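You operate a simulated robot arm through the tools that you are given. There is no shell and no other tool.

You are at the controls of a simulated robot arm. One attempt, no reset.

JOB
Take the blue tub from the middle shelf of the green rack and put it on the top of the small cabinet. Fetch the orange-band cup and stand it on the blue tape. Push the small green door shut. Take the yellow tub and put it on the grate under the chute. Open the right cabinet door, take the net bag on the low shelf of the tub rack and put it away on the upper middle shelf of the cold cabinet, then shut the door. Take the brown jar from the top of the tun bench and put it on the white dish. Take the yellow rest card and put it on the low shelf of the packer bench. Any order will do. Set down upright: orange-band cup, yellow tub, net bag, yellow rest card.
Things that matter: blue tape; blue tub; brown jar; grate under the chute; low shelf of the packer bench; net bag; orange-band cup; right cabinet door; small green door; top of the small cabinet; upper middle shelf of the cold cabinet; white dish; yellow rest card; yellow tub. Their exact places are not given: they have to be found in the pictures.

Only the result counts: the job must be done as asked and must still hold three seconds after the hand-in. Knocking over, shifting, dropping, spilling or breaking anything else fails it.

ROBOT AND FRAMES
A 7-joint arm with a two-finger parallel gripper on a trunk, on a base that drives. Base frame: it is fixed to the floor where the robot stands at the start and does not move with it; the origin is under the middle of the robot, x ahead of it, y to its left, z up. Lengths are in mm, angles in rad, forces in N, time in s.
With the tool pointing down near the work surface it reaches from about 100 to 820 mm from the robot's upright axis, wherever it stands. Its first joint turns from -2.897 to 2.897 rad. Places, roughly: blue tape (6x6x3 cm) [900, 500, 1600]; blue tub [1000, 0, 1250]; brown jar [3500, 7500, 750]; grate under the chute [5100, -3400, 400]; low shelf of the packer bench [5800, 5700, 200]; net bag [6000, -2500, 500]; orange-band cup (6x6x8 cm) [-1800, -1400, 900]; right cabinet door [5500, 4500, 1000]; small green door [2500, -2900, 500]; top of the small cabinet (13x17 cm) [2440, -3420, 860]; upper middle shelf of the cold cabinet [5800, 4700, 1300]; white dish (15x15x3 cm) [3400, 7600, 700]; yellow rest card [3500, 7750, 750]; yellow tub (19x16x17 cm) [5900, -2700, 900]. Payload 3.43 kg.
The TCP is the grasp point between the finger pads, 30 mm short of the fingertips. In the tool frame z runs along the fingers and y along their closing line. Largest opening 94 mm; finger width 28, thickness 10; the body of the gripper, 50 by 96 mm, starts 55 mm behind the TCP.
Orientation is told as [roll, pitch, yaw] about the base's x, y, z axes, in that order, counted from this pose: with the fingers straight down and closing along the base's y, the tool's x points along the base's -x, its y along +y and its z along -z.

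CONTROLS
- The arm moves only by the tool arm_command. Its argument "plan" is a list of rows, each an object of numbers (a shift or turn left out is 0, a gripper value left out holds the last): "dx", "dy", "dz": the shift along the tool's x, y, z in units of 30 mm (1.0 is 30 mm); "ax", "ay", "az": the turn, a rotation vector about the tool's x, y, z in units of 5 degrees (1.0 is 5 degrees); "claw": the closure, from 0 (fully open) to 1 (shut). In form: [{"dx": .., "dy": .., "dz": .., "ax": .., "ay": .., "az": .., "claw": ..}, ...]. A call has 1 to 20 rows; each row shifts and turns the commanded pose from where the row before left it, along the tool's axes as they then stand. A call with a number of a shift or a turn outside -1 to 1 is refused whole. Rows are played at 5 a second. More than 50 mm and 0.15 rad between two rows, or a gripper value outside its range, and nothing of the call is played. A pose out of reach is approached as far as the arm can. The call stops where the force on the tool passes 40 N (or 10 N more than at its start, if that is more) or the arm is blocked; 0.2 s more then pass. The fingers move at their own pace (about 45 mm/s each) and stop on an object; they squeeze with about 34 N. The grip force told is the motor's: it shows also when the fingers shut on nothing. Time passes only in rows, and 0.2 s behind the last, so rows that do not move let the fingers close. It gives the time, the measured TCP pose, the force on the tool (base axes), the opening and the grip force at its end, in the units of the frame above (readings bear some noise), with the torque about the TCP (base axes, N m) and any sound that the robot's microphone picked up, and new pictures: "pictures" is both (left out), scene, wrist or none.
- Cameras (640 x 400 px; columns grow to the right, rows downward): "scene" is now at [515.5, 222.9, 1345.7]; the picture's right is [0.07, -1.00, 0.00], its down [-0.14, -0.01, -0.99] and it looks along [0.99, 0.07, -0.14] (base axes); focal length 214 px, centre (320, 200). "wrist" rides on the gripper at [76, 14, -103] in the tool frame; the picture's right is [-0.18, 0.98, 0.00], its down [-0.75, -0.14, -0.64] and it looks along [-0.63, -0.12, 0.77] (tool axes); focal length 243 px, centre (320, 200).
- move_column(by): slides the trunk up (or, below 0, down) by that many mm; the arm and the scene camera ride with it, the base frame stays. It gives what a move gives, with no picture.
- drive_base(legs): drives the robot by 1 to 6 legs, each [ahead, left, turn to the left] in mm, mm and rad, along the robot's own axes; the way and the turn of a leg run together, so that a leg with both is an arc; at most 1500 mm and 3.142 rad a leg. The arm and the cameras ride along, it lands a little off, and it stops where it bumps. It gives what a move gives, and a new picture of the scene camera.
- aim_head(pan, tilt): turns the head with the scene camera to pan (to the left, within 1.798 rad either way) and tilt (down, from -0.506 to 1.204), counted from straight ahead of the robot. It gives what a move gives, and a new picture of the scene camera.
- probe_pixels(camera, pixels): for up to 12 pixels [column, row] of the newest picture of that camera ("zoom" is the newest enlarged one), the place [x, y, z] in the base frame of the surface seen there, good to about 2 mm. No time passes.
- inspect(camera, box): a new picture of the part [left, top, right, bottom] of that camera's present view, enlarged. No time passes.
- hand_in(): hands the job in; it is judged then, once.

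Open the gripper and draw the arm clear of the work before you hand the job in, unless the task says otherwise.

The tools are called after "Call:" as name(argument=value, ...) on one line, values as JSON. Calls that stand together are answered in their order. arm_command: Moves the arm, as the interface text tells. Its arguments: {"type":"object","properties":{"plan":{"type":"array"},"pictures":{"type":"string","enum":["both","scene","wrist","none"]}},"required":["plan"]} The other tools are called the same way: move_column (by) slides the trunk up or down; drive_base (legs) drives the base; aim_head (pan, tilt) turns the head that bears the scene camera; probe_pixels (camera, pixels) gives the place of the surface under pixels of a picture; inspect (camera, box) takes an enlarged picture of a part of a camera's view; hand_in () hands the job in.

At the start:

```text
t: 0.0
eef_pos: [677.4, 159.4, 1149.6]
tool_rot: [0.0, 0.0, -0.001]
ft_force: [0.7, -0.5, 0.4]
moment: [-0.01, 0.01, -0.01]
grip_width: 93.9
grasp_force: 0.2
trunk travel left (down, up): [-400.0, 90.0]
robot x, y, heading: [-1.0, 0.1, 0.0]
head pan, tilt: [0.07, 0.138]
```

scene: 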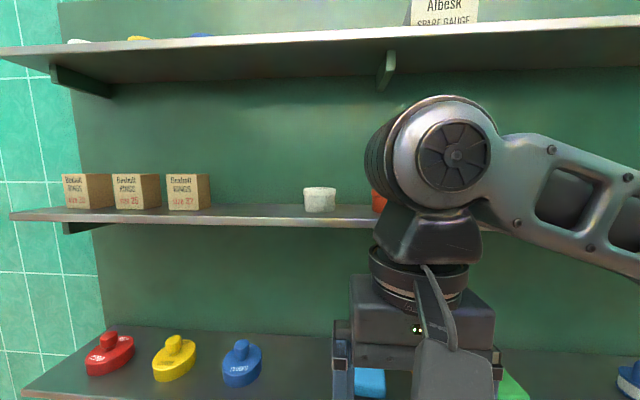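
wrist: 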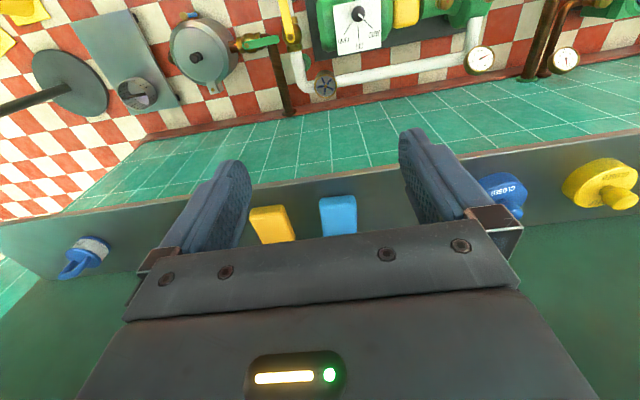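

The scene picture shows the green rack ahead, with its shelves, and the arm blocks part of the view. I'll probe a few points on the rack and look around with the head.

Call:
probe_pixels(camera="scene", pixels=[[320, 200], [378, 200], [370, 382], [510, 388], [110, 355], [175, 365], [240, 365], [320, 222], [200, 190], [150, 45], [630, 380], [300, 345]])

Call:
aim_head(pan=0.5, tilt=0.0)

Call:
aim_head(pan=-0.5, tilt=0.3)

```text
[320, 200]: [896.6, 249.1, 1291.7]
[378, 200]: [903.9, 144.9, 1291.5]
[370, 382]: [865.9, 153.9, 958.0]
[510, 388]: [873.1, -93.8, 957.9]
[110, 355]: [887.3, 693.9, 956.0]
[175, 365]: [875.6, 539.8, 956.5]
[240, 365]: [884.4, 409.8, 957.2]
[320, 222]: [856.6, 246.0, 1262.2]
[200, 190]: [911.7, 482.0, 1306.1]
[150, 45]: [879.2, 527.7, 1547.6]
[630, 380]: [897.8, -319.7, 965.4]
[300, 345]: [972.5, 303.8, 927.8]
```

```text
t: 0.9
eef_pos: [676.6, 159.8, 1149.7]
tool_rot: [0.002, 0.0, 0.003]
ft_force: [0.6, -0.3, -0.1]
moment: [-0.03, 0.0, 0.0]
grip_width: 94.2
grasp_force: 0.0
trunk travel left (down, up): [-400.0, 90.0]
robot x, y, heading: [-2.4, 6.1, -0.001]
head pan, tilt: [0.499, 0.0]
```

scene: 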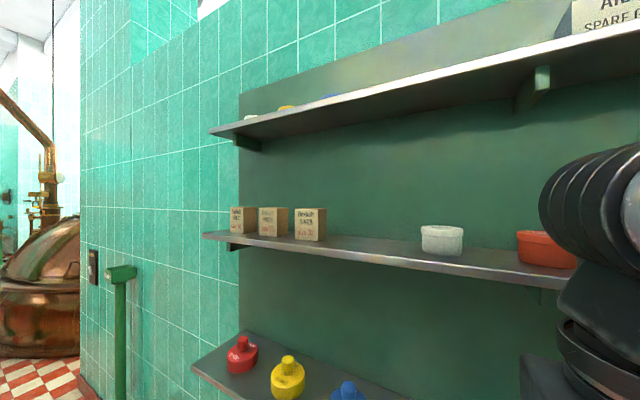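

```text
t: 2.2
eef_pos: [677.1, 159.9, 1150.1]
tool_rot: [0.001, 0.0, 0.0]
ft_force: [0.2, 0.7, -0.1]
moment: [-0.01, -0.07, 0.01]
grip_width: 93.8
grasp_force: 0.1
trunk travel left (down, up): [-400.0, 90.0]
robot x, y, heading: [-1.6, -0.0, 0.003]
head pan, tilt: [-0.499, 0.3]
```

scene: 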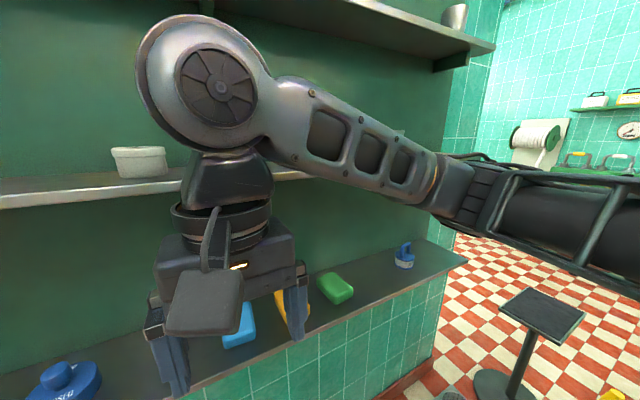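

The rack's middle shelf holds white, red and hidden tubs behind the arm. I'll look around to both sides to get the room layout.

Call:
aim_head(pan=-1.2, tilt=0.1)

Call:
aim_head(pan=-1.798, tilt=0.2)

Call:
aim_head(pan=1.2, tilt=0.1)

Call:
aim_head(pan=1.798, tilt=0.2)

```text
t: 3.2
eef_pos: [677.7, 160.1, 1149.9]
tool_rot: [0.001, -0.001, -0.001]
ft_force: [0.0, 0.3, 0.0]
moment: [0.0, -0.01, 0.0]
grip_width: 94.3
grasp_force: 0.1
trunk travel left (down, up): [-400.0, 90.0]
robot x, y, heading: [2.2, -0.8, 0.003]
head pan, tilt: [-1.201, 0.099]
```

scene: 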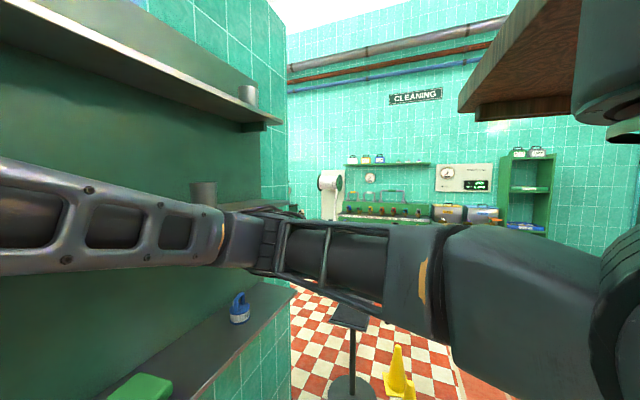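

```text
t: 4.2
eef_pos: [676.6, 160.0, 1150.1]
tool_rot: [0.0, -0.001, 0.001]
ft_force: [0.7, -0.2, -0.2]
moment: [0.01, -0.02, 0.0]
grip_width: 94.2
grasp_force: 0.1
trunk travel left (down, up): [-400.0, 90.0]
robot x, y, heading: [-1.0, -1.4, -0.005]
head pan, tilt: [-1.798, 0.201]
```

scene: 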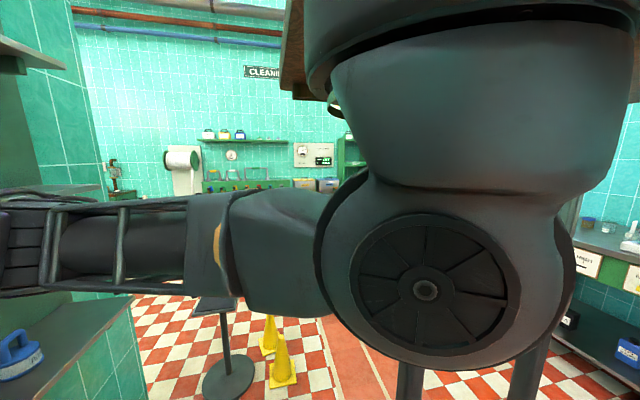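

```text
t: 6.8
eef_pos: [676.4, 159.4, 1148.7]
tool_rot: [-0.001, -0.001, 0.001]
ft_force: [0.4, -0.6, 0.6]
moment: [-0.01, 0.01, 0.01]
grip_width: 93.9
grasp_force: 0.1
trunk travel left (down, up): [-400.0, 90.0]
robot x, y, heading: [-0.2, 0.8, 0.003]
head pan, tilt: [1.201, 0.099]
```

scene: 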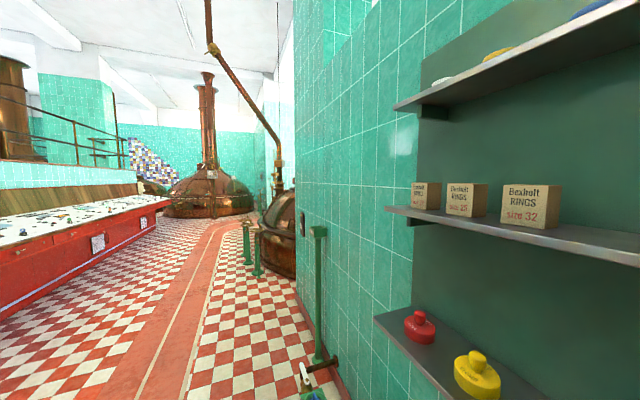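

```text
t: 7.8
eef_pos: [677.4, 159.9, 1149.8]
tool_rot: [0.001, 0.0, -0.001]
ft_force: [-0.9, -0.8, 0.8]
moment: [0.01, 0.0, 0.0]
grip_width: 94.0
grasp_force: 0.0
trunk travel left (down, up): [-400.0, 90.0]
robot x, y, heading: [2.5, 0.1, 0.002]
head pan, tilt: [1.798, 0.201]
```

scene: 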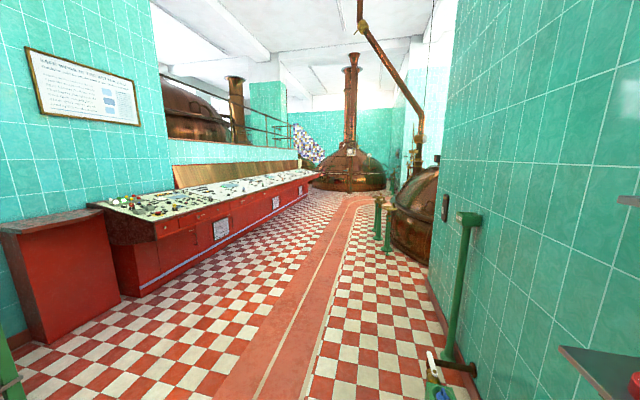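

The current picture (pan 1.8) shows a red cabinet on the left and a wide aisle. I'll probe several spots to get distances, and take the same from the right-hand view.

Call:
probe_pixels(camera="scene", pixels=[[50, 230], [40, 350], [10, 375], [110, 300], [230, 390], [440, 390], [470, 300], [600, 360], [180, 230], [300, 190], [10, 200], [350, 180]])

Call:
aim_head(pan=-1.798, tilt=0.2)

Call:
probe_pixels(camera="scene", pixels=[[290, 60], [620, 130], [600, 250], [630, 350], [580, 350], [280, 370], [220, 370], [270, 70], [340, 160], [20, 350], [115, 180], [250, 185]])

```text
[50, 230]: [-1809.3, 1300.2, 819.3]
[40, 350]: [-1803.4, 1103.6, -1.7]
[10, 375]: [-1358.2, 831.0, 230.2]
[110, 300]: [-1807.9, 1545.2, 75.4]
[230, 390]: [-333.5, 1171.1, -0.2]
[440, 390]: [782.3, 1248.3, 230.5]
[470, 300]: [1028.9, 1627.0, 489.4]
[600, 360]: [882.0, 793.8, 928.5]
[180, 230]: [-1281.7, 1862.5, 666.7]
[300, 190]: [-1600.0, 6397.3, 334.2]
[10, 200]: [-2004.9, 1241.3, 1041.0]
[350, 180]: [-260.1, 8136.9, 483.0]
```

```text
t: 10.8
eef_pos: [678.0, 160.7, 1150.3]
tool_rot: [-0.001, -0.002, 0.001]
ft_force: [0.2, -0.9, -0.5]
moment: [0.03, 0.06, 0.01]
grip_width: 94.2
grasp_force: 0.0
trunk travel left (down, up): [-400.0, 90.0]
robot x, y, heading: [2.2, 2.8, -0.001]
head pan, tilt: [-1.798, 0.201]
```

scene: 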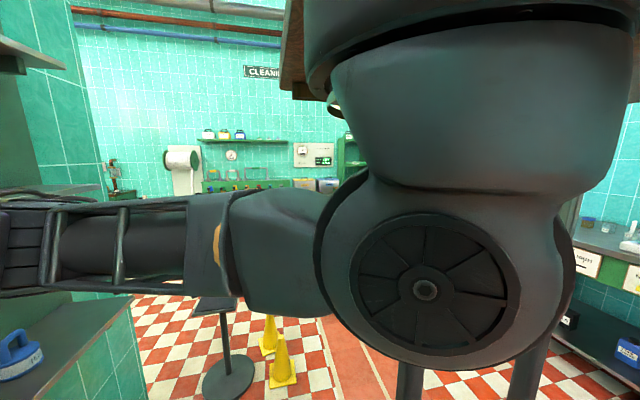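

```text
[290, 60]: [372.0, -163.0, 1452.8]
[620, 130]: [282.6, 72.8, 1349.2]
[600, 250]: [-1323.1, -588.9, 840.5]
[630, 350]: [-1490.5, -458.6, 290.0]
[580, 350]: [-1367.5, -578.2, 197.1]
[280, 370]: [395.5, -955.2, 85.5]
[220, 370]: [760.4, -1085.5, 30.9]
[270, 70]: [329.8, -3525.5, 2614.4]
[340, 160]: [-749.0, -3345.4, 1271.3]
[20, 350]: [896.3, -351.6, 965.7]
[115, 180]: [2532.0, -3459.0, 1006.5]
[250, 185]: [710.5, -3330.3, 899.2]
```

Behind the robot there is a bench at about x=-1320, so there is room. I'll back off 350 mm to see the rack's middle shelf past the arm.

Call:
drive_base(legs=[[-350, 0, 0]])

Call:
aim_head(pan=-0.25, tilt=0.1)

```text
t: 13.1
eef_pos: [328.7, 158.5, 1149.6]
tool_rot: [0.0, 0.001, -0.002]
ft_force: [-0.1, -0.3, -1.0]
moment: [-0.01, 0.01, -0.04]
grip_width: 94.0
grasp_force: 0.0
trunk travel left (down, up): [-400.0, 90.0]
robot x, y, heading: [-350.7, 0.5, 0.001]
head pan, tilt: [-1.798, 0.201]
```

scene: 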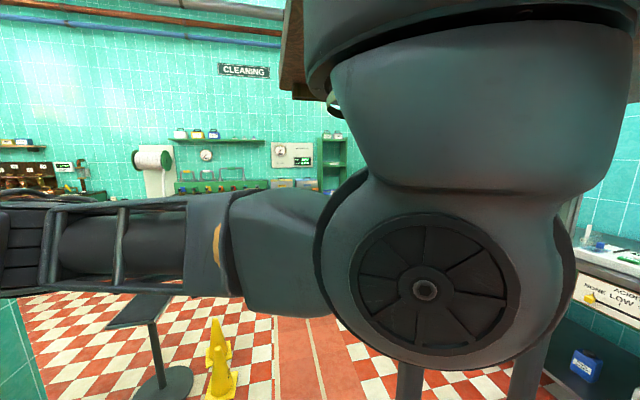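

```text
t: 14.7
eef_pos: [327.5, 158.7, 1151.1]
tool_rot: [0.0, 0.0, -0.003]
ft_force: [0.3, 0.0, 0.2]
moment: [0.01, 0.0, -0.04]
grip_width: 94.3
grasp_force: 0.0
trunk travel left (down, up): [-400.0, 90.0]
robot x, y, heading: [-349.7, 1.8, -0.004]
head pan, tilt: [-0.25, 0.099]
```

scene: 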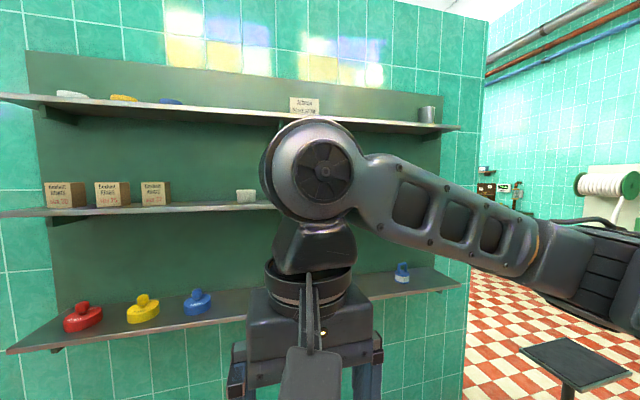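

The arm hides the tub location around y=0. I'll shift the robot right by 450 mm so the tub falls to the left of the arm in the picture.

Call:
drive_base(legs=[[0, -450, 0]])

Call:
aim_head(pan=0.2, tilt=0.0)

```text
t: 17.5
eef_pos: [326.8, -305.1, 1149.7]
tool_rot: [0.0, 0.0, -0.011]
ft_force: [0.0, 0.6, 0.4]
moment: [0.02, 0.02, -0.01]
grip_width: 93.9
grasp_force: 0.1
trunk travel left (down, up): [-400.0, 90.0]
robot x, y, heading: [-354.1, -457.1, -0.016]
head pan, tilt: [-0.25, 0.099]
```

scene: 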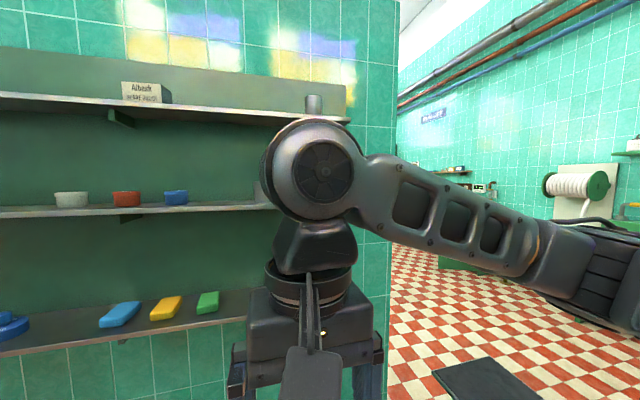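

```text
t: 18.4
eef_pos: [326.0, -303.9, 1149.2]
tool_rot: [0.0, 0.0, -0.01]
ft_force: [0.2, -0.5, 0.8]
moment: [0.0, -0.03, -0.02]
grip_width: 93.9
grasp_force: 0.0
trunk travel left (down, up): [-400.0, 90.0]
robot x, y, heading: [-349.8, -456.9, -0.011]
head pan, tilt: [0.201, 0.0]
```

scene: 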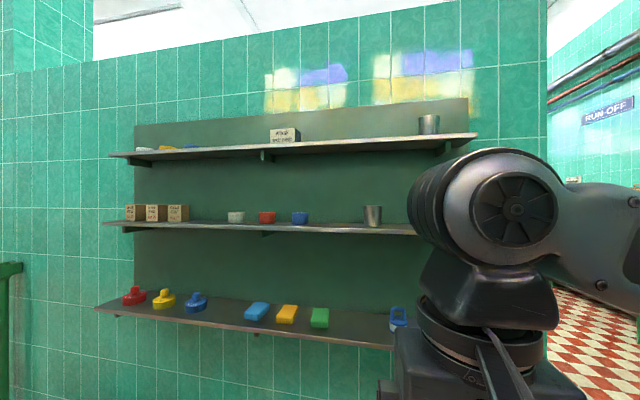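

The blue tub is visible at (300,217) and the tapes on the top shelf near (190,147). I'll enlarge and probe both.

Call:
inspect(camera="scene", box=[220, 190, 400, 300])

Call:
probe_pixels(camera="scene", pixels=[[300, 217], [293, 217], [307, 217], [300, 212], [300, 222], [300, 229], [190, 147], [168, 148], [145, 149], [267, 217], [372, 215], [428, 124]])

Call:
inspect(camera="scene", box=[100, 120, 320, 260])

```text
3.56 times, centred on (310, 245) of scene
```

zoom: 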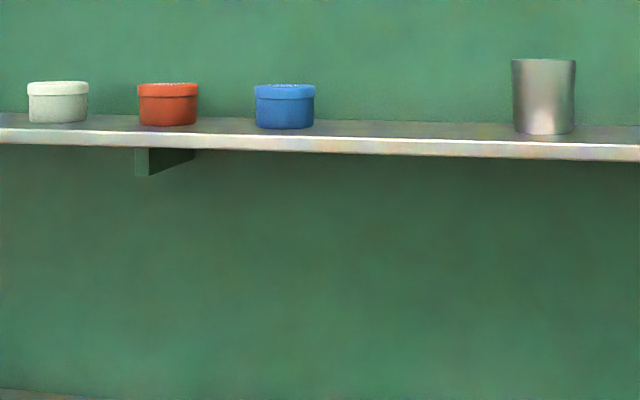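

```text
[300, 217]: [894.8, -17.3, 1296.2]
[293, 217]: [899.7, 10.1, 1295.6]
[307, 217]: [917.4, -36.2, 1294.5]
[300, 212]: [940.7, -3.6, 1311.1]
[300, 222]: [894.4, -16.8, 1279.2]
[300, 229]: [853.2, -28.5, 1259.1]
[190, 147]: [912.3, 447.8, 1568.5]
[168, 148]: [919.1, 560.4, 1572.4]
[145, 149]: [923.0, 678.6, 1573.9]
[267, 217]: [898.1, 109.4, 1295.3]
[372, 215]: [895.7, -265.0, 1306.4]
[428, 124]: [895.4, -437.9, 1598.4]
```

```text
2.86 times, centred on (210, 190) of scene
```

zoom: 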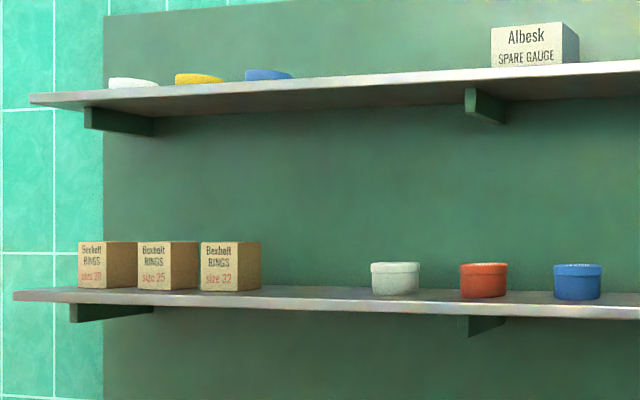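

The blue tub's front is at x≈895, y≈-12, z 1262–1312 on the middle shelf. I'll raise the tool 150 mm and tilt it 55° forward here in free space to prepare a front grasp.

Call:
arm_command(plan=[{"dz": -1}, {"dz": -1}, {"dz": -1}, {"dz": -1}, {"dz": -1}, {"ay": -1}, {"ay": -1}, {"ay": -1}, {"ay": -1}, {"ay": -1}, {"ay": -1}, {"ay": -1}, {"ay": -1}, {"ay": -1}, {"ay": -1}, {"ay": -1}])

```text
t: 21.8
eef_pos: [334.8, -304.5, 1305.8]
tool_rot: [0.014, -0.961, -0.043]
ft_force: [0.2, 0.1, -0.5]
moment: [0.0, 0.03, 0.02]
grip_width: 94.1
grasp_force: 0.1
out of reach, approached as far as the arm can: row 16
trunk travel left (down, up): [-400.0, 90.0]
robot x, y, heading: [-350.4, -457.7, -0.01]
head pan, tilt: [0.201, 0.0]
```

scene: 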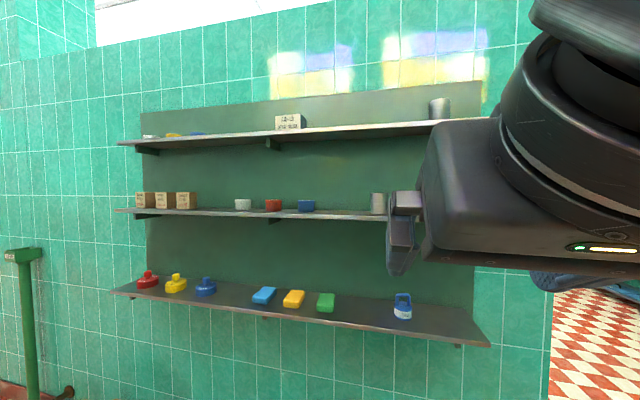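
wrist: 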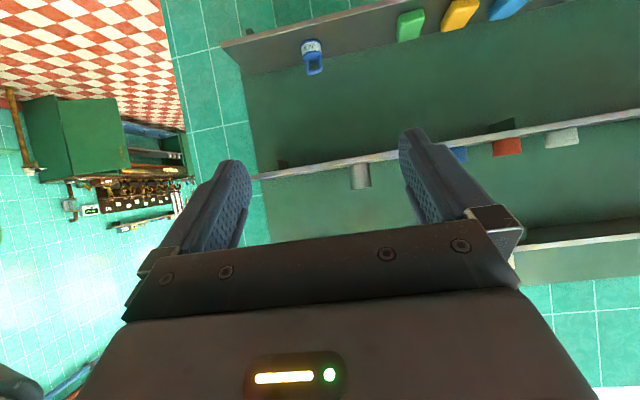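

The tool is now tilted 55° and the tub shows at (307,205). I'll probe it again to confirm the position before driving up.

Call:
probe_pixels(camera="scene", pixels=[[307, 206], [302, 206], [312, 206], [307, 201], [307, 212], [285, 133], [197, 133], [308, 214], [120, 143], [490, 120]])

Call:
inspect(camera="scene", box=[230, 170, 420, 290])

```text
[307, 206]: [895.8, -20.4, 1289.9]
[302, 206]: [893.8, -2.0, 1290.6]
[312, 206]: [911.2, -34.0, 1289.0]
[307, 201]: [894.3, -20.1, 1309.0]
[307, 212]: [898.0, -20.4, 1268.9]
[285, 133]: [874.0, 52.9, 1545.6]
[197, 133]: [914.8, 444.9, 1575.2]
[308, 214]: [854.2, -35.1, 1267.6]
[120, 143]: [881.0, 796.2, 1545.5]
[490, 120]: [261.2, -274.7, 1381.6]
```

```text
3.33 times, centred on (325, 230) of scene
```

zoom: 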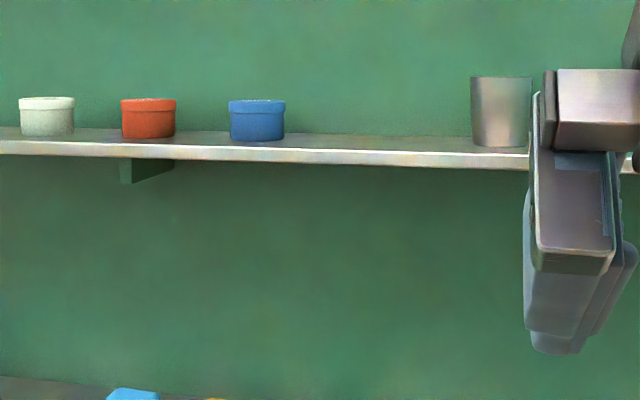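

Tub centre is about (924,-10) with radius 30. I'll retract the tool about 120 mm straight back (toward the robot) so the base can move up and the arm can make the final approach.

Call:
arm_command(plan=[{"dx": 0.573, "dz": -0.82}, {"dx": 0.573, "dz": -0.82}, {"dx": 0.573, "dz": -0.82}, {"dx": 0.573, "dz": -0.82}], pictures="scene")

```text
t: 22.3
eef_pos: [320.8, -297.9, 1324.8]
tool_rot: [0.022, -0.964, -0.116]
ft_force: [0.8, -0.3, -1.0]
moment: [-0.01, -0.01, 0.05]
grip_width: 94.2
grasp_force: 0.1
out of reach, approached as far as the arm can: row 1, 2
trunk travel left (down, up): [-400.0, 90.0]
robot x, y, heading: [-355.3, -458.3, -0.013]
head pan, tilt: [0.201, 0.0]
stopped in row 2: the force on the tool passed its limit at 192 N (the readings are from after the stop); the commanded pose is now the measured one
```

scene: 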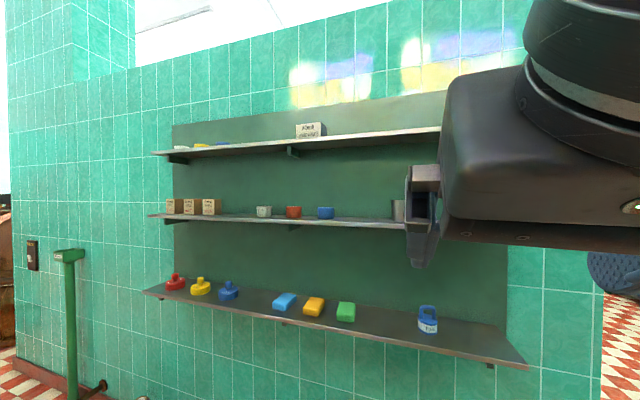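

A 192 N stop: the hand has run against the robot's own head (camera at about 515 ahead, 223 left). I'll move the hand away to the right, off the head.

Call:
arm_command(plan=[{"dy": -0.5}, {"dy": -1}, {"dy": -1}, {"dy": -1}], pictures="scene")

```text
t: 23.3
eef_pos: [338.3, -383.7, 1345.4]
tool_rot: [0.014, -0.964, -0.097]
ft_force: [0.2, 0.9, 0.1]
moment: [-0.05, -0.01, -0.02]
grip_width: 93.7
grasp_force: 0.0
out of reach, approached as far as the arm can: row 2, 3, 4
trunk travel left (down, up): [-400.0, 90.0]
robot x, y, heading: [-350.0, -456.9, -0.012]
head pan, tilt: [0.201, 0.0]
```

scene: 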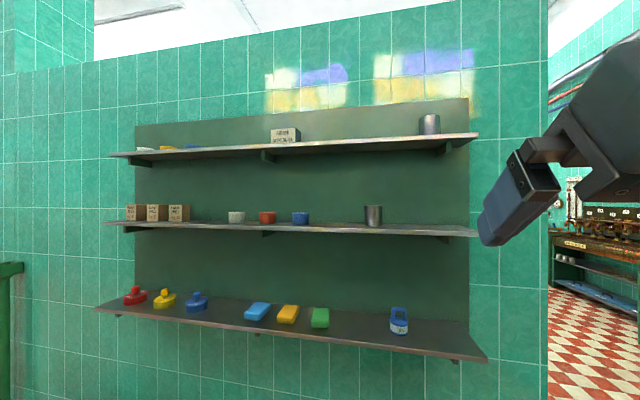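

The hand is free of the head now. I'll look toward the arm to understand its configuration.

Call:
aim_head(pan=-1.1, tilt=0.0)

Call:
aim_head(pan=-1.798, tilt=-0.3)

```text
t: 24.8
eef_pos: [338.8, -383.9, 1346.1]
tool_rot: [0.014, -0.963, -0.098]
ft_force: [0.5, 0.0, -0.8]
moment: [-0.03, -0.05, -0.02]
grip_width: 93.8
grasp_force: 0.1
trunk travel left (down, up): [-400.0, 90.0]
robot x, y, heading: [-353.5, -453.8, -0.011]
head pan, tilt: [-1.1, 0.0]
```

scene: 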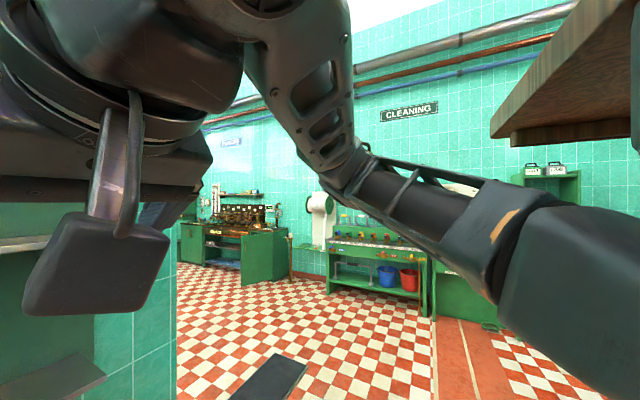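

```text
t: 25.9
eef_pos: [338.3, -384.8, 1346.2]
tool_rot: [0.016, -0.962, -0.098]
ft_force: [-0.2, 0.4, -0.4]
moment: [0.02, 0.0, 0.01]
grip_width: 94.0
grasp_force: 0.1
trunk travel left (down, up): [-400.0, 90.0]
robot x, y, heading: [-352.1, -459.2, -0.011]
head pan, tilt: [-1.798, -0.3]
```

scene: 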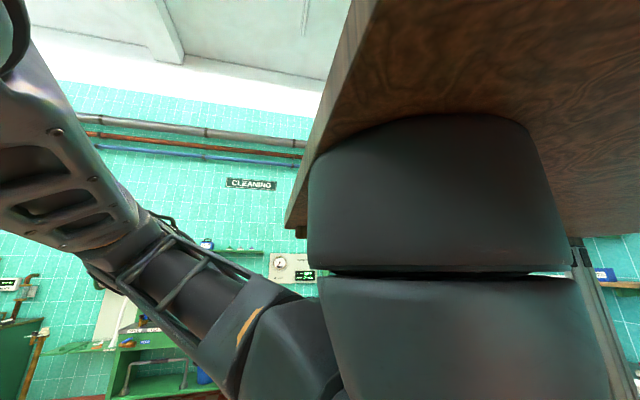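

The arm hangs from a wooden platform at z≈1450, so high reaches are limited. I'll raise the trunk by its full 90 mm so the shelf is lower relative to the arm.

Call:
move_column(by=90)

Call:
aim_head(pan=-0.2, tilt=0.15)

Call:
arm_command(plan=[{"dx": 0.82, "dz": 0.573}, {"dx": 0.82, "dz": 0.573}, {"dx": 0.82, "dz": 0.573}, {"dx": 0.82, "dz": 0.573, "ax": -0.5, "az": -0.32}, {"dx": 0.55, "dz": 0.38, "ax": -0.42, "az": -0.32}])

```text
t: 27.1
eef_pos: [337.8, -384.0, 1435.9]
tool_rot: [0.014, -0.961, -0.099]
ft_force: [0.3, 0.5, -0.3]
moment: [-0.01, 0.0, -0.01]
grip_width: 94.0
grasp_force: 0.1
trunk travel left (down, up): [-490.0, 0.0]
robot x, y, heading: [-353.8, -458.9, -0.011]
head pan, tilt: [-1.798, -0.3]
```

```text
t: 28.8
eef_pos: [339.0, -385.2, 1436.9]
tool_rot: [0.016, -0.963, -0.097]
ft_force: [0.3, -1.0, 0.6]
moment: [-0.02, -0.01, -0.02]
grip_width: 93.8
grasp_force: 0.0
trunk travel left (down, up): [-490.0, 0.0]
robot x, y, heading: [-350.0, -455.7, -0.012]
head pan, tilt: [-0.201, 0.15]
```

scene: 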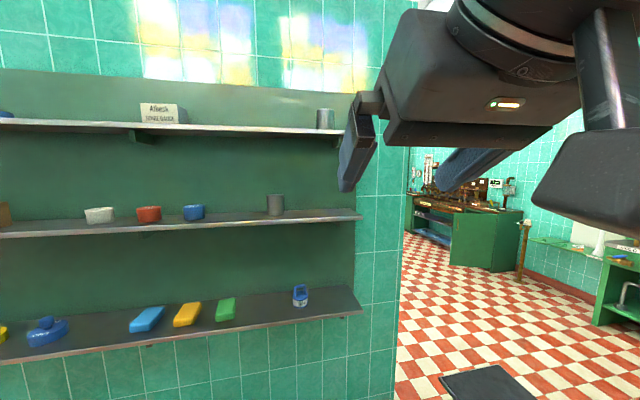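

```text
t: 30.0
eef_pos: [393.7, -361.2, 1321.3]
tool_rot: [0.014, -0.962, -0.001]
ft_force: [-0.7, 0.4, -0.4]
moment: [0.0, -0.03, 0.0]
grip_width: 94.1
grasp_force: 0.1
out of reach, approached as far as the arm can: row 1, 2, 3, 4, 5
trunk travel left (down, up): [-490.0, 0.0]
robot x, y, heading: [-350.7, -453.9, -0.012]
head pan, tilt: [-0.201, 0.15]
```

scene: 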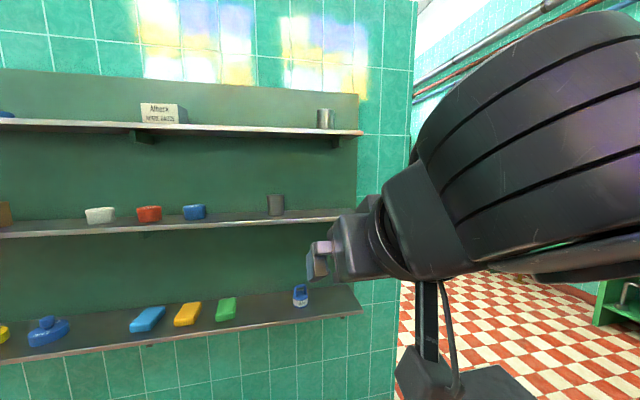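
wrist: 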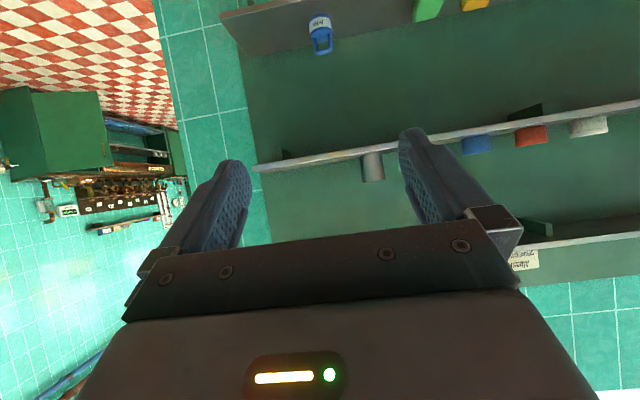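

TCP is at (394,-361,1321) with 55° tilt. I'll retract 100 mm and lower 24 mm, watching for contact.

Call:
arm_command(plan=[{"dx": 0.66, "dz": 0.46}, {"dx": 0.573, "dz": -0.82}, {"dx": 0.573, "dz": -0.82}, {"dx": 0.573, "dz": -0.82}, {"dx": 0.1, "dz": -0.1}], pictures="scene")

```text
t: 31.2
eef_pos: [383.8, -332.4, 1306.7]
tool_rot: [0.015, -0.963, -0.002]
ft_force: [-0.5, -0.2, -0.4]
moment: [0.02, -0.01, -0.01]
grip_width: 93.9
grasp_force: 0.0
out of reach, approached as far as the arm can: row 1, 2, 3, 4, 5
trunk travel left (down, up): [-490.0, 0.0]
robot x, y, heading: [-351.5, -456.2, -0.008]
head pan, tilt: [-0.201, 0.15]
```

scene: 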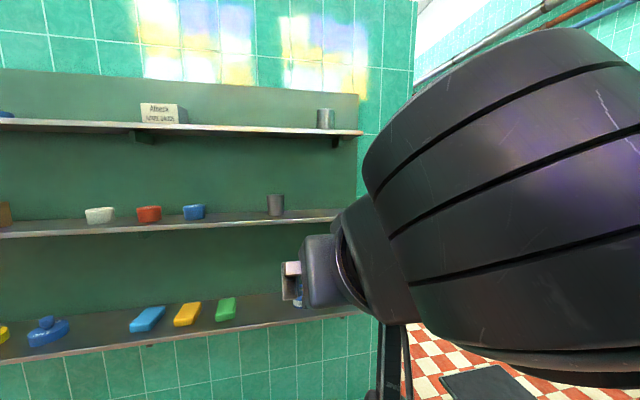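

Retracting only slid the hand sideways, so a joint limit is in play. I'll test whether more forward tilt (toward horizontal) gets the arm into a freer configuration.

Call:
arm_command(plan=[{"dy": -0.8}, {"ay": -1}, {"ay": -1}, {"ay": -1}, {"ay": -1}, {}], pictures="scene")

```text
t: 32.6
eef_pos: [424.3, -342.3, 1311.7]
tool_rot: [0.032, -1.315, -0.018]
ft_force: [0.0, 0.4, -0.1]
moment: [-0.01, 0.0, 0.02]
grip_width: 93.9
grasp_force: 0.1
out of reach, approached as far as the arm can: row 1, 2, 3, 4, 5
trunk travel left (down, up): [-490.0, 0.0]
robot x, y, heading: [-355.5, -458.2, -0.011]
head pan, tilt: [-0.201, 0.15]
```

scene: 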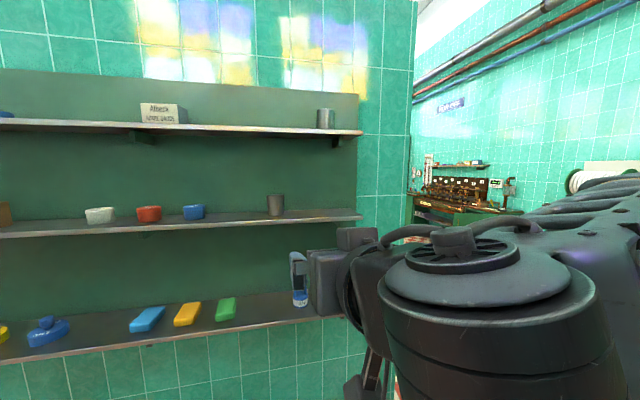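

Tilt goes to 75° without trouble, so only the position is constrained. I'll test moving the tool to the robot's right to see if that frees it.

Call:
arm_command(plan=[{"dy": -1}, {"dy": -1}, {"dy": -1}, {"dy": -1}, {"dy": -1}, {"dy": -1}, {"dy": -1}, {}], pictures="scene")

```text
t: 34.4
eef_pos: [446.5, -552.1, 1310.7]
tool_rot: [0.033, -1.312, -0.02]
ft_force: [-0.3, 0.3, 0.7]
moment: [0.02, -0.01, 0.0]
grip_width: 93.9
grasp_force: 0.1
out of reach, approached as far as the arm can: row 1, 2, 3
trunk travel left (down, up): [-490.0, 0.0]
robot x, y, heading: [-351.8, -458.3, -0.005]
head pan, tilt: [-0.201, 0.15]
```

scene: 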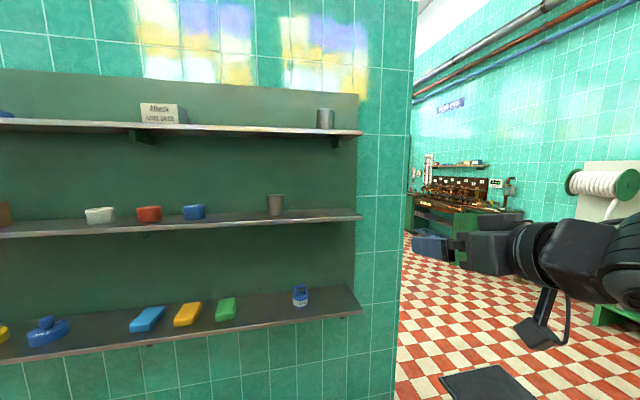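

Moving right cleared the limit: TCP now at robot-relative (798,-94). I'll now retract about 180 mm straight back.

Call:
arm_command(plan=[{"dx": 0.256, "dz": -0.967}, {"dx": 0.256, "dz": -0.967}, {"dx": 0.256, "dz": -0.967}, {"dx": 0.256, "dz": -0.967}, {"dx": 0.256, "dz": -0.967}, {"dx": 0.256, "dz": -0.967}], pictures="scene")

```text
t: 35.8
eef_pos: [397.1, -621.9, 1303.4]
tool_rot: [0.034, -1.312, -0.018]
ft_force: [-0.1, -0.4, 0.5]
moment: [-0.01, -0.02, -0.01]
grip_width: 93.9
grasp_force: 0.0
out of reach, approached as far as the arm can: row 1, 2, 3, 4, 5, 6
trunk travel left (down, up): [-490.0, 0.0]
robot x, y, heading: [-352.7, -453.6, -0.008]
head pan, tilt: [-0.201, 0.15]
```

scene: 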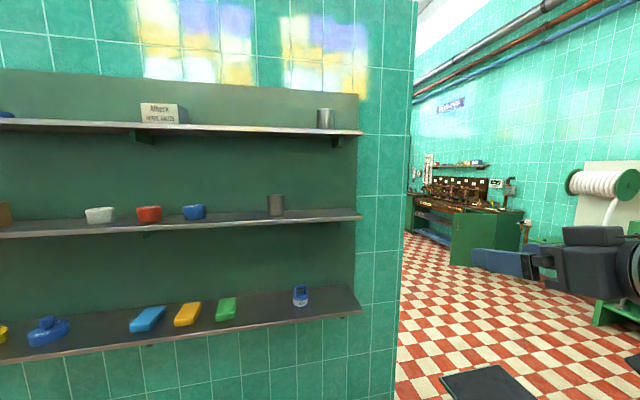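

The arm has a minimum radius of about 770 mm at this height, so I'll do the approach between ~780 and ~870 mm. I'll push the commanded pose forward again and ease the tilt to about 65°.

Call:
arm_command(plan=[{"dx": -0.256, "dz": 0.967}, {"dx": -0.256, "dz": 0.967}, {"dx": -0.256, "dz": 0.967}, {"dx": -0.256, "dz": 0.967}, {"dx": -0.256, "dz": 0.967}, {"dx": -0.256, "dz": 0.967}, {"ay": 1}, {"ay": 1}, {}], pictures="none")

```text
t: 37.8
eef_pos: [577.5, -616.7, 1303.1]
tool_rot: [0.021, -1.137, -0.005]
ft_force: [-0.3, 0.2, -0.2]
moment: [0.02, 0.03, 0.02]
grip_width: 94.0
grasp_force: 0.1
trunk travel left (down, up): [-490.0, 0.0]
robot x, y, heading: [-356.1, -456.5, -0.013]
head pan, tilt: [-0.201, 0.15]
```

Reach extends to 944 mm here. I'll retract about 100 mm, lower slightly, then drive the base so the gripper stands in front of the tub.

Call:
arm_command(plan=[{"dx": 0.42, "dz": -0.907}, {"dx": 0.42, "dz": -0.907}, {"dx": 0.42, "dz": -0.907}, {"dx": 0.4, "dz": -0.15, "ax": -0.15}, {}], pictures="none")

```text
t: 39.0
eef_pos: [477.4, -618.2, 1295.9]
tool_rot: [0.034, -1.138, -0.004]
ft_force: [0.5, -0.8, -0.1]
moment: [-0.03, 0.02, 0.01]
grip_width: 94.0
grasp_force: 0.0
trunk travel left (down, up): [-490.0, 0.0]
robot x, y, heading: [-351.4, -454.0, -0.008]
head pan, tilt: [-0.201, 0.15]
```

TCP is (477,-618,1296). I'll drive left 611 mm then ahead 331 mm to place the gripper in front of the tub at about (814,-10).

Call:
drive_base(legs=[[0, 611, 0], [331, 0, 0]])

Call:
arm_command(plan=[{}])

```text
t: 44.2
eef_pos: [819.1, -28.4, 1297.1]
tool_rot: [0.032, -1.139, -0.012]
ft_force: [0.7, -1.2, -0.1]
moment: [0.0, 0.01, -0.04]
grip_width: 94.3
grasp_force: 0.0
trunk travel left (down, up): [-490.0, 0.0]
robot x, y, heading: [-9.1, 136.2, -0.018]
head pan, tilt: [-0.201, 0.15]
```

scene: 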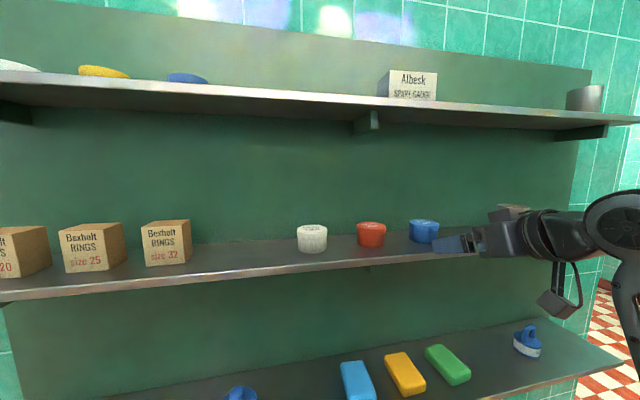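

```text
t: 44.6
eef_pos: [818.7, -27.8, 1295.8]
tool_rot: [0.034, -1.137, -0.012]
ft_force: [-0.7, -0.6, -0.1]
moment: [0.03, -0.03, -0.04]
grip_width: 94.0
grasp_force: 0.2
trunk travel left (down, up): [-490.0, 0.0]
robot x, y, heading: [-11.8, 139.6, -0.017]
head pan, tilt: [-0.201, 0.15]
```

scene: 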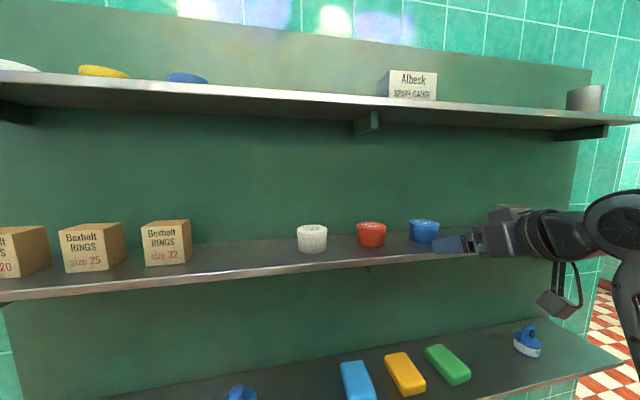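
wrist: 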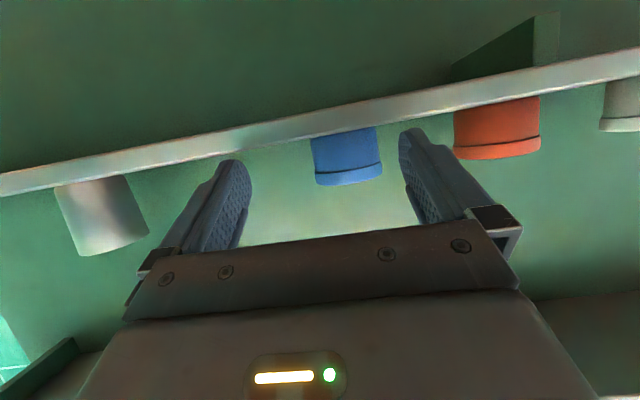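

The gripper stands before the tub; in the wrist view the tub at (346,157) is slightly right of centre between the fingers. I'll probe the tub precisely from both cameras.

Call:
probe_pixels(camera="scene", pixels=[[410, 224], [424, 221], [438, 224], [424, 240], [424, 227], [412, 236], [415, 250]])

Call:
probe_pixels(camera="wrist", pixels=[[320, 160], [346, 157], [372, 154], [346, 178], [346, 135], [318, 150], [376, 145], [300, 135]])

```text
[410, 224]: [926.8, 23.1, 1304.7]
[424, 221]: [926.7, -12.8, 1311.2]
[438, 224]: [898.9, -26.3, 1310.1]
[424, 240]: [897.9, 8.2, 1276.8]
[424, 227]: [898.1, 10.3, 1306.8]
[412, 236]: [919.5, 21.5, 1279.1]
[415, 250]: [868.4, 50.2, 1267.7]
```

```text
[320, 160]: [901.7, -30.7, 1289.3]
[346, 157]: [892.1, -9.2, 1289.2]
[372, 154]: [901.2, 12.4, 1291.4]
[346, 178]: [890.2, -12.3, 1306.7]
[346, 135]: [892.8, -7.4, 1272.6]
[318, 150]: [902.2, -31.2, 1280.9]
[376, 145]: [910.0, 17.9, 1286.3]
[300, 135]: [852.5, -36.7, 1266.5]
```

Tub centre fits to (921.6,-9.2), radius 29.5, shelf top about z=1267. I'll align y by +19 mm, then advance 103 mm and close.

Call:
arm_command(plan=[{"dy": 0.64}, {"dx": -0.42, "dz": 0.86}, {"dx": -0.42, "dz": 0.86}, {"dx": -0.38, "dz": 0.78}, {}])

```text
t: 45.8
eef_pos: [903.2, -6.5, 1296.6]
tool_rot: [0.032, -1.137, -0.013]
ft_force: [0.9, -0.1, -0.1]
moment: [0.0, 0.01, -0.01]
grip_width: 94.0
grasp_force: 0.1
trunk travel left (down, up): [-490.0, 0.0]
robot x, y, heading: [-4.8, 137.1, -0.015]
head pan, tilt: [-0.201, 0.15]
```

scene: 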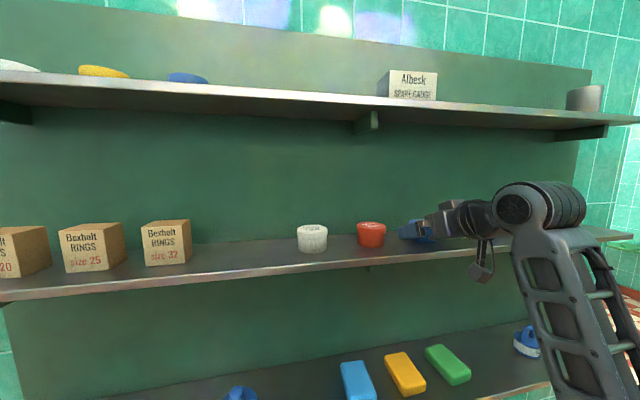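
wrist: 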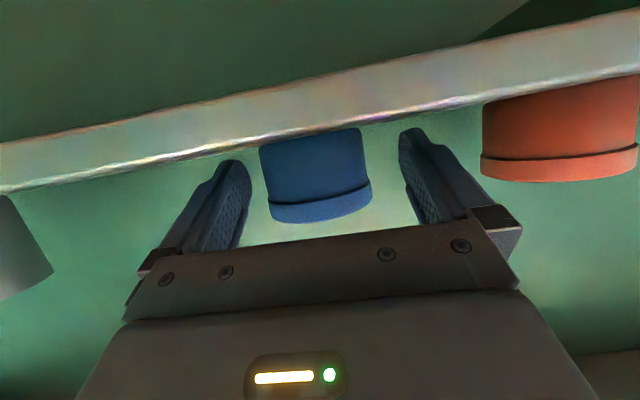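

The tub is centred between the fingers. I'll advance the last 17 mm and close.

Call:
arm_command(plan=[{"dx": -0.22, "dz": 0.52}, {"claw": 1}, {"claw": 1}, {"claw": 1}, {"claw": 1}, {"claw": 1}, {"claw": 1}])

```text
t: 47.4
eef_pos: [918.5, -6.1, 1297.4]
tool_rot: [0.033, -1.137, -0.012]
ft_force: [0.4, -0.2, 1.2]
moment: [-0.1, -0.02, 0.0]
grip_width: 65.1
grasp_force: 34.4
trunk travel left (down, up): [-490.0, 0.0]
robot x, y, heading: [-15.2, 136.5, -0.012]
head pan, tilt: [-0.201, 0.15]
```

scene: 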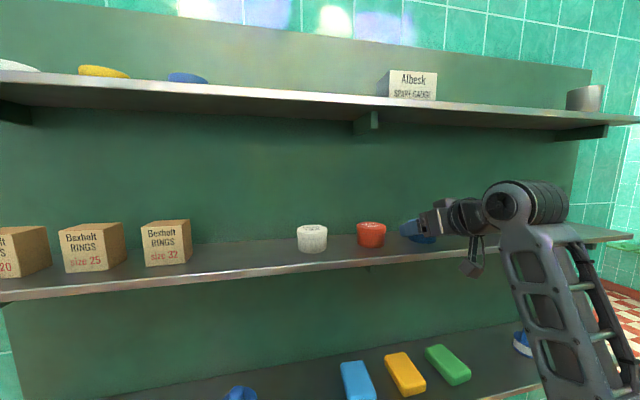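
wrist: 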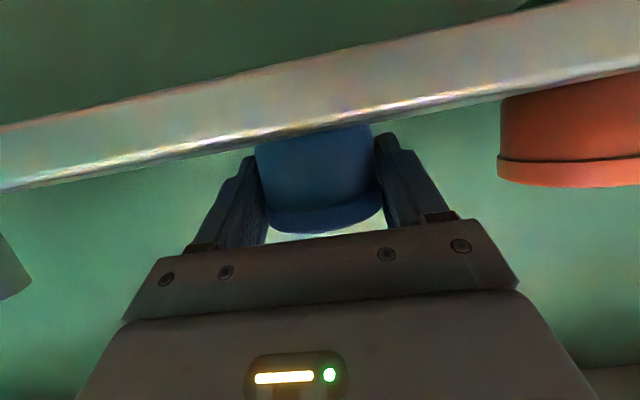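

The gripper holds the tub (width 65, 34 N). I'll lift 24 mm and check.

Call:
arm_command(plan=[{"dx": -0.4, "dz": -0.18}, {"dx": -0.4, "dz": -0.18}, {}], pictures="wrist")

```text
t: 48.2
eef_pos: [917.6, -7.2, 1323.5]
tool_rot: [0.034, -1.138, -0.012]
ft_force: [0.9, -0.4, -1.5]
moment: [-0.01, 0.0, 0.02]
grip_width: 65.0
grasp_force: 34.3
trunk travel left (down, up): [-490.0, 0.0]
robot x, y, heading: [-12.0, 140.4, -0.019]
head pan, tilt: [-0.201, 0.15]
```

wrist: 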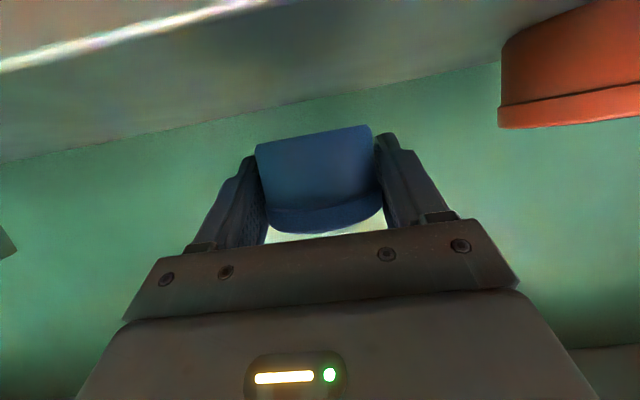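

The tub is lifted clear. I'll drive straight back 450 mm out of the rack and look toward the right side to plan the path to the small cabinet.

Call:
drive_base(legs=[[-450, 0, 0]])

Call:
aim_head(pan=-0.9, tilt=0.25)

```text
t: 50.9
eef_pos: [467.7, 4.0, 1323.6]
tool_rot: [0.034, -1.137, -0.005]
ft_force: [0.5, -0.3, -2.1]
moment: [0.0, 0.01, 0.0]
grip_width: 64.9
grasp_force: 33.9
trunk travel left (down, up): [-490.0, 0.0]
robot x, y, heading: [-464.8, 141.2, -0.009]
head pan, tilt: [-0.201, 0.15]
```

scene: 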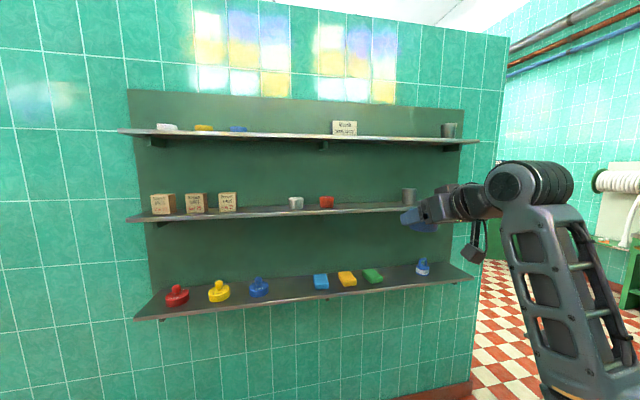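

```text
t: 52.0
eef_pos: [467.4, 4.8, 1323.9]
tool_rot: [0.033, -1.139, -0.005]
ft_force: [0.2, 0.1, -1.9]
moment: [0.02, 0.01, -0.01]
grip_width: 65.0
grasp_force: 33.7
trunk travel left (down, up): [-490.0, 0.0]
robot x, y, heading: [-459.5, 144.6, -0.009]
head pan, tilt: [-0.901, 0.25]
```

scene: 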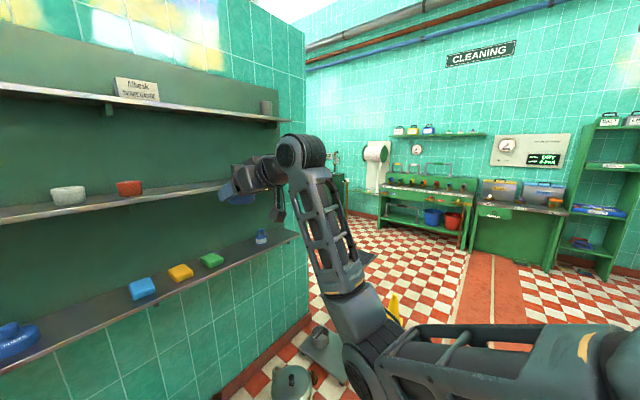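

The way right looks open, with a cone and stand near (395,-955) and (760,-1085). I'll turn the robot 90° to the right in place and look ahead.

Call:
drive_base(legs=[[0, 0, -1.56]])

Call:
aim_head(pan=0.4, tilt=0.35)

```text
t: 56.2
eef_pos: [-607.5, -785.2, 1324.5]
tool_rot: [0.034, -1.138, -1.579]
ft_force: [-0.3, 0.1, -0.6]
moment: [0.04, 0.0, 0.01]
grip_width: 64.7
grasp_force: 33.8
trunk travel left (down, up): [-490.0, 0.0]
robot x, y, heading: [-460.4, 144.8, -1.591]
head pan, tilt: [-0.901, 0.25]
```

scene: 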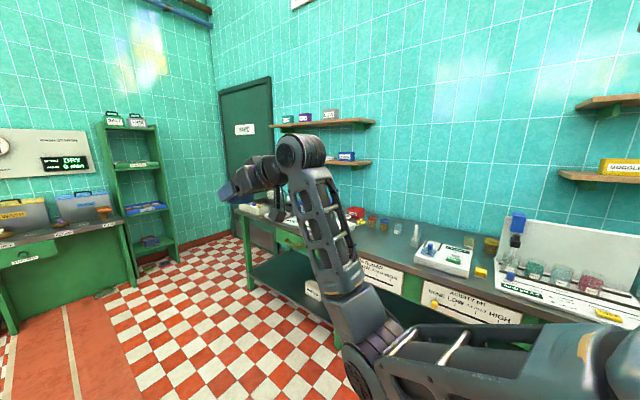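

```text
t: 57.7
eef_pos: [-607.7, -785.5, 1323.3]
tool_rot: [0.034, -1.139, -1.583]
ft_force: [0.3, 0.1, -1.8]
moment: [-0.02, 0.04, -0.02]
grip_width: 64.8
grasp_force: 33.6
trunk travel left (down, up): [-490.0, 0.0]
robot x, y, heading: [-462.7, 146.2, -1.59]
head pan, tilt: [0.4, 0.351]
```

scene: 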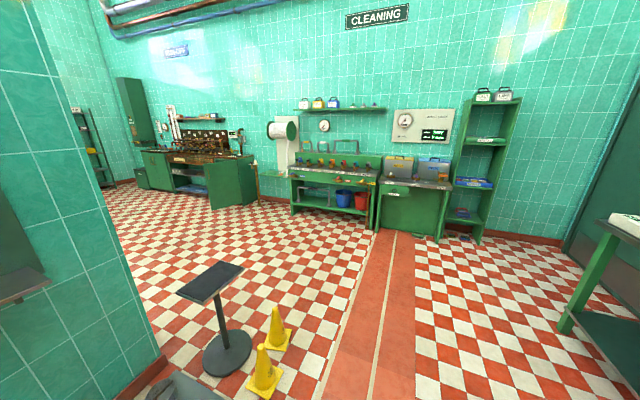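

The room to the south is visible: bench with green door near (230,190), cleaning sinks at (330,190), floor obstacles at (220,350) and cones. I'll probe several of these and zoom on the bench with the green door.

Call:
probe_pixels(camera="scene", pixels=[[235, 190], [215, 195], [155, 175], [195, 160], [150, 150], [220, 350], [265, 375], [275, 345], [180, 390], [395, 320], [335, 180], [580, 290]])

Call:
inspect(camera="scene", box=[80, 90, 320, 240])

```text
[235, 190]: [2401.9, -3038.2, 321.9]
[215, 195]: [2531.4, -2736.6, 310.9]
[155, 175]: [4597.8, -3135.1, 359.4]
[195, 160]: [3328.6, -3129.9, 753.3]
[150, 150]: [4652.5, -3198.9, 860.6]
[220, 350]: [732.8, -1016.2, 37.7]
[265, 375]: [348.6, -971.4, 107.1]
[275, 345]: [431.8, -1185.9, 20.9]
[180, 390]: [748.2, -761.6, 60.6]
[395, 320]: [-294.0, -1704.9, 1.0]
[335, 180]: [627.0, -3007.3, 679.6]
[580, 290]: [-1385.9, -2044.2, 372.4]
```

```text
2.67 times, centred on (200, 165) of scene
```

zoom: 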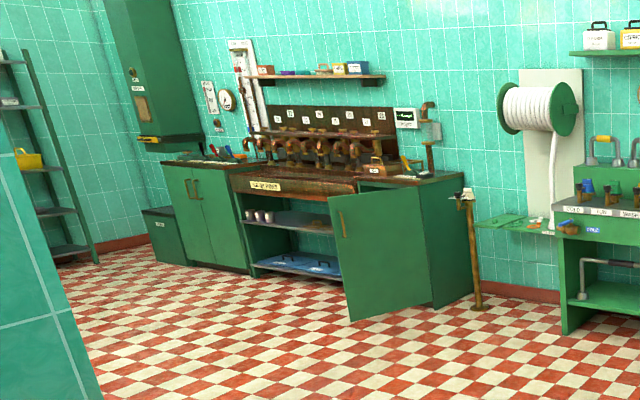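

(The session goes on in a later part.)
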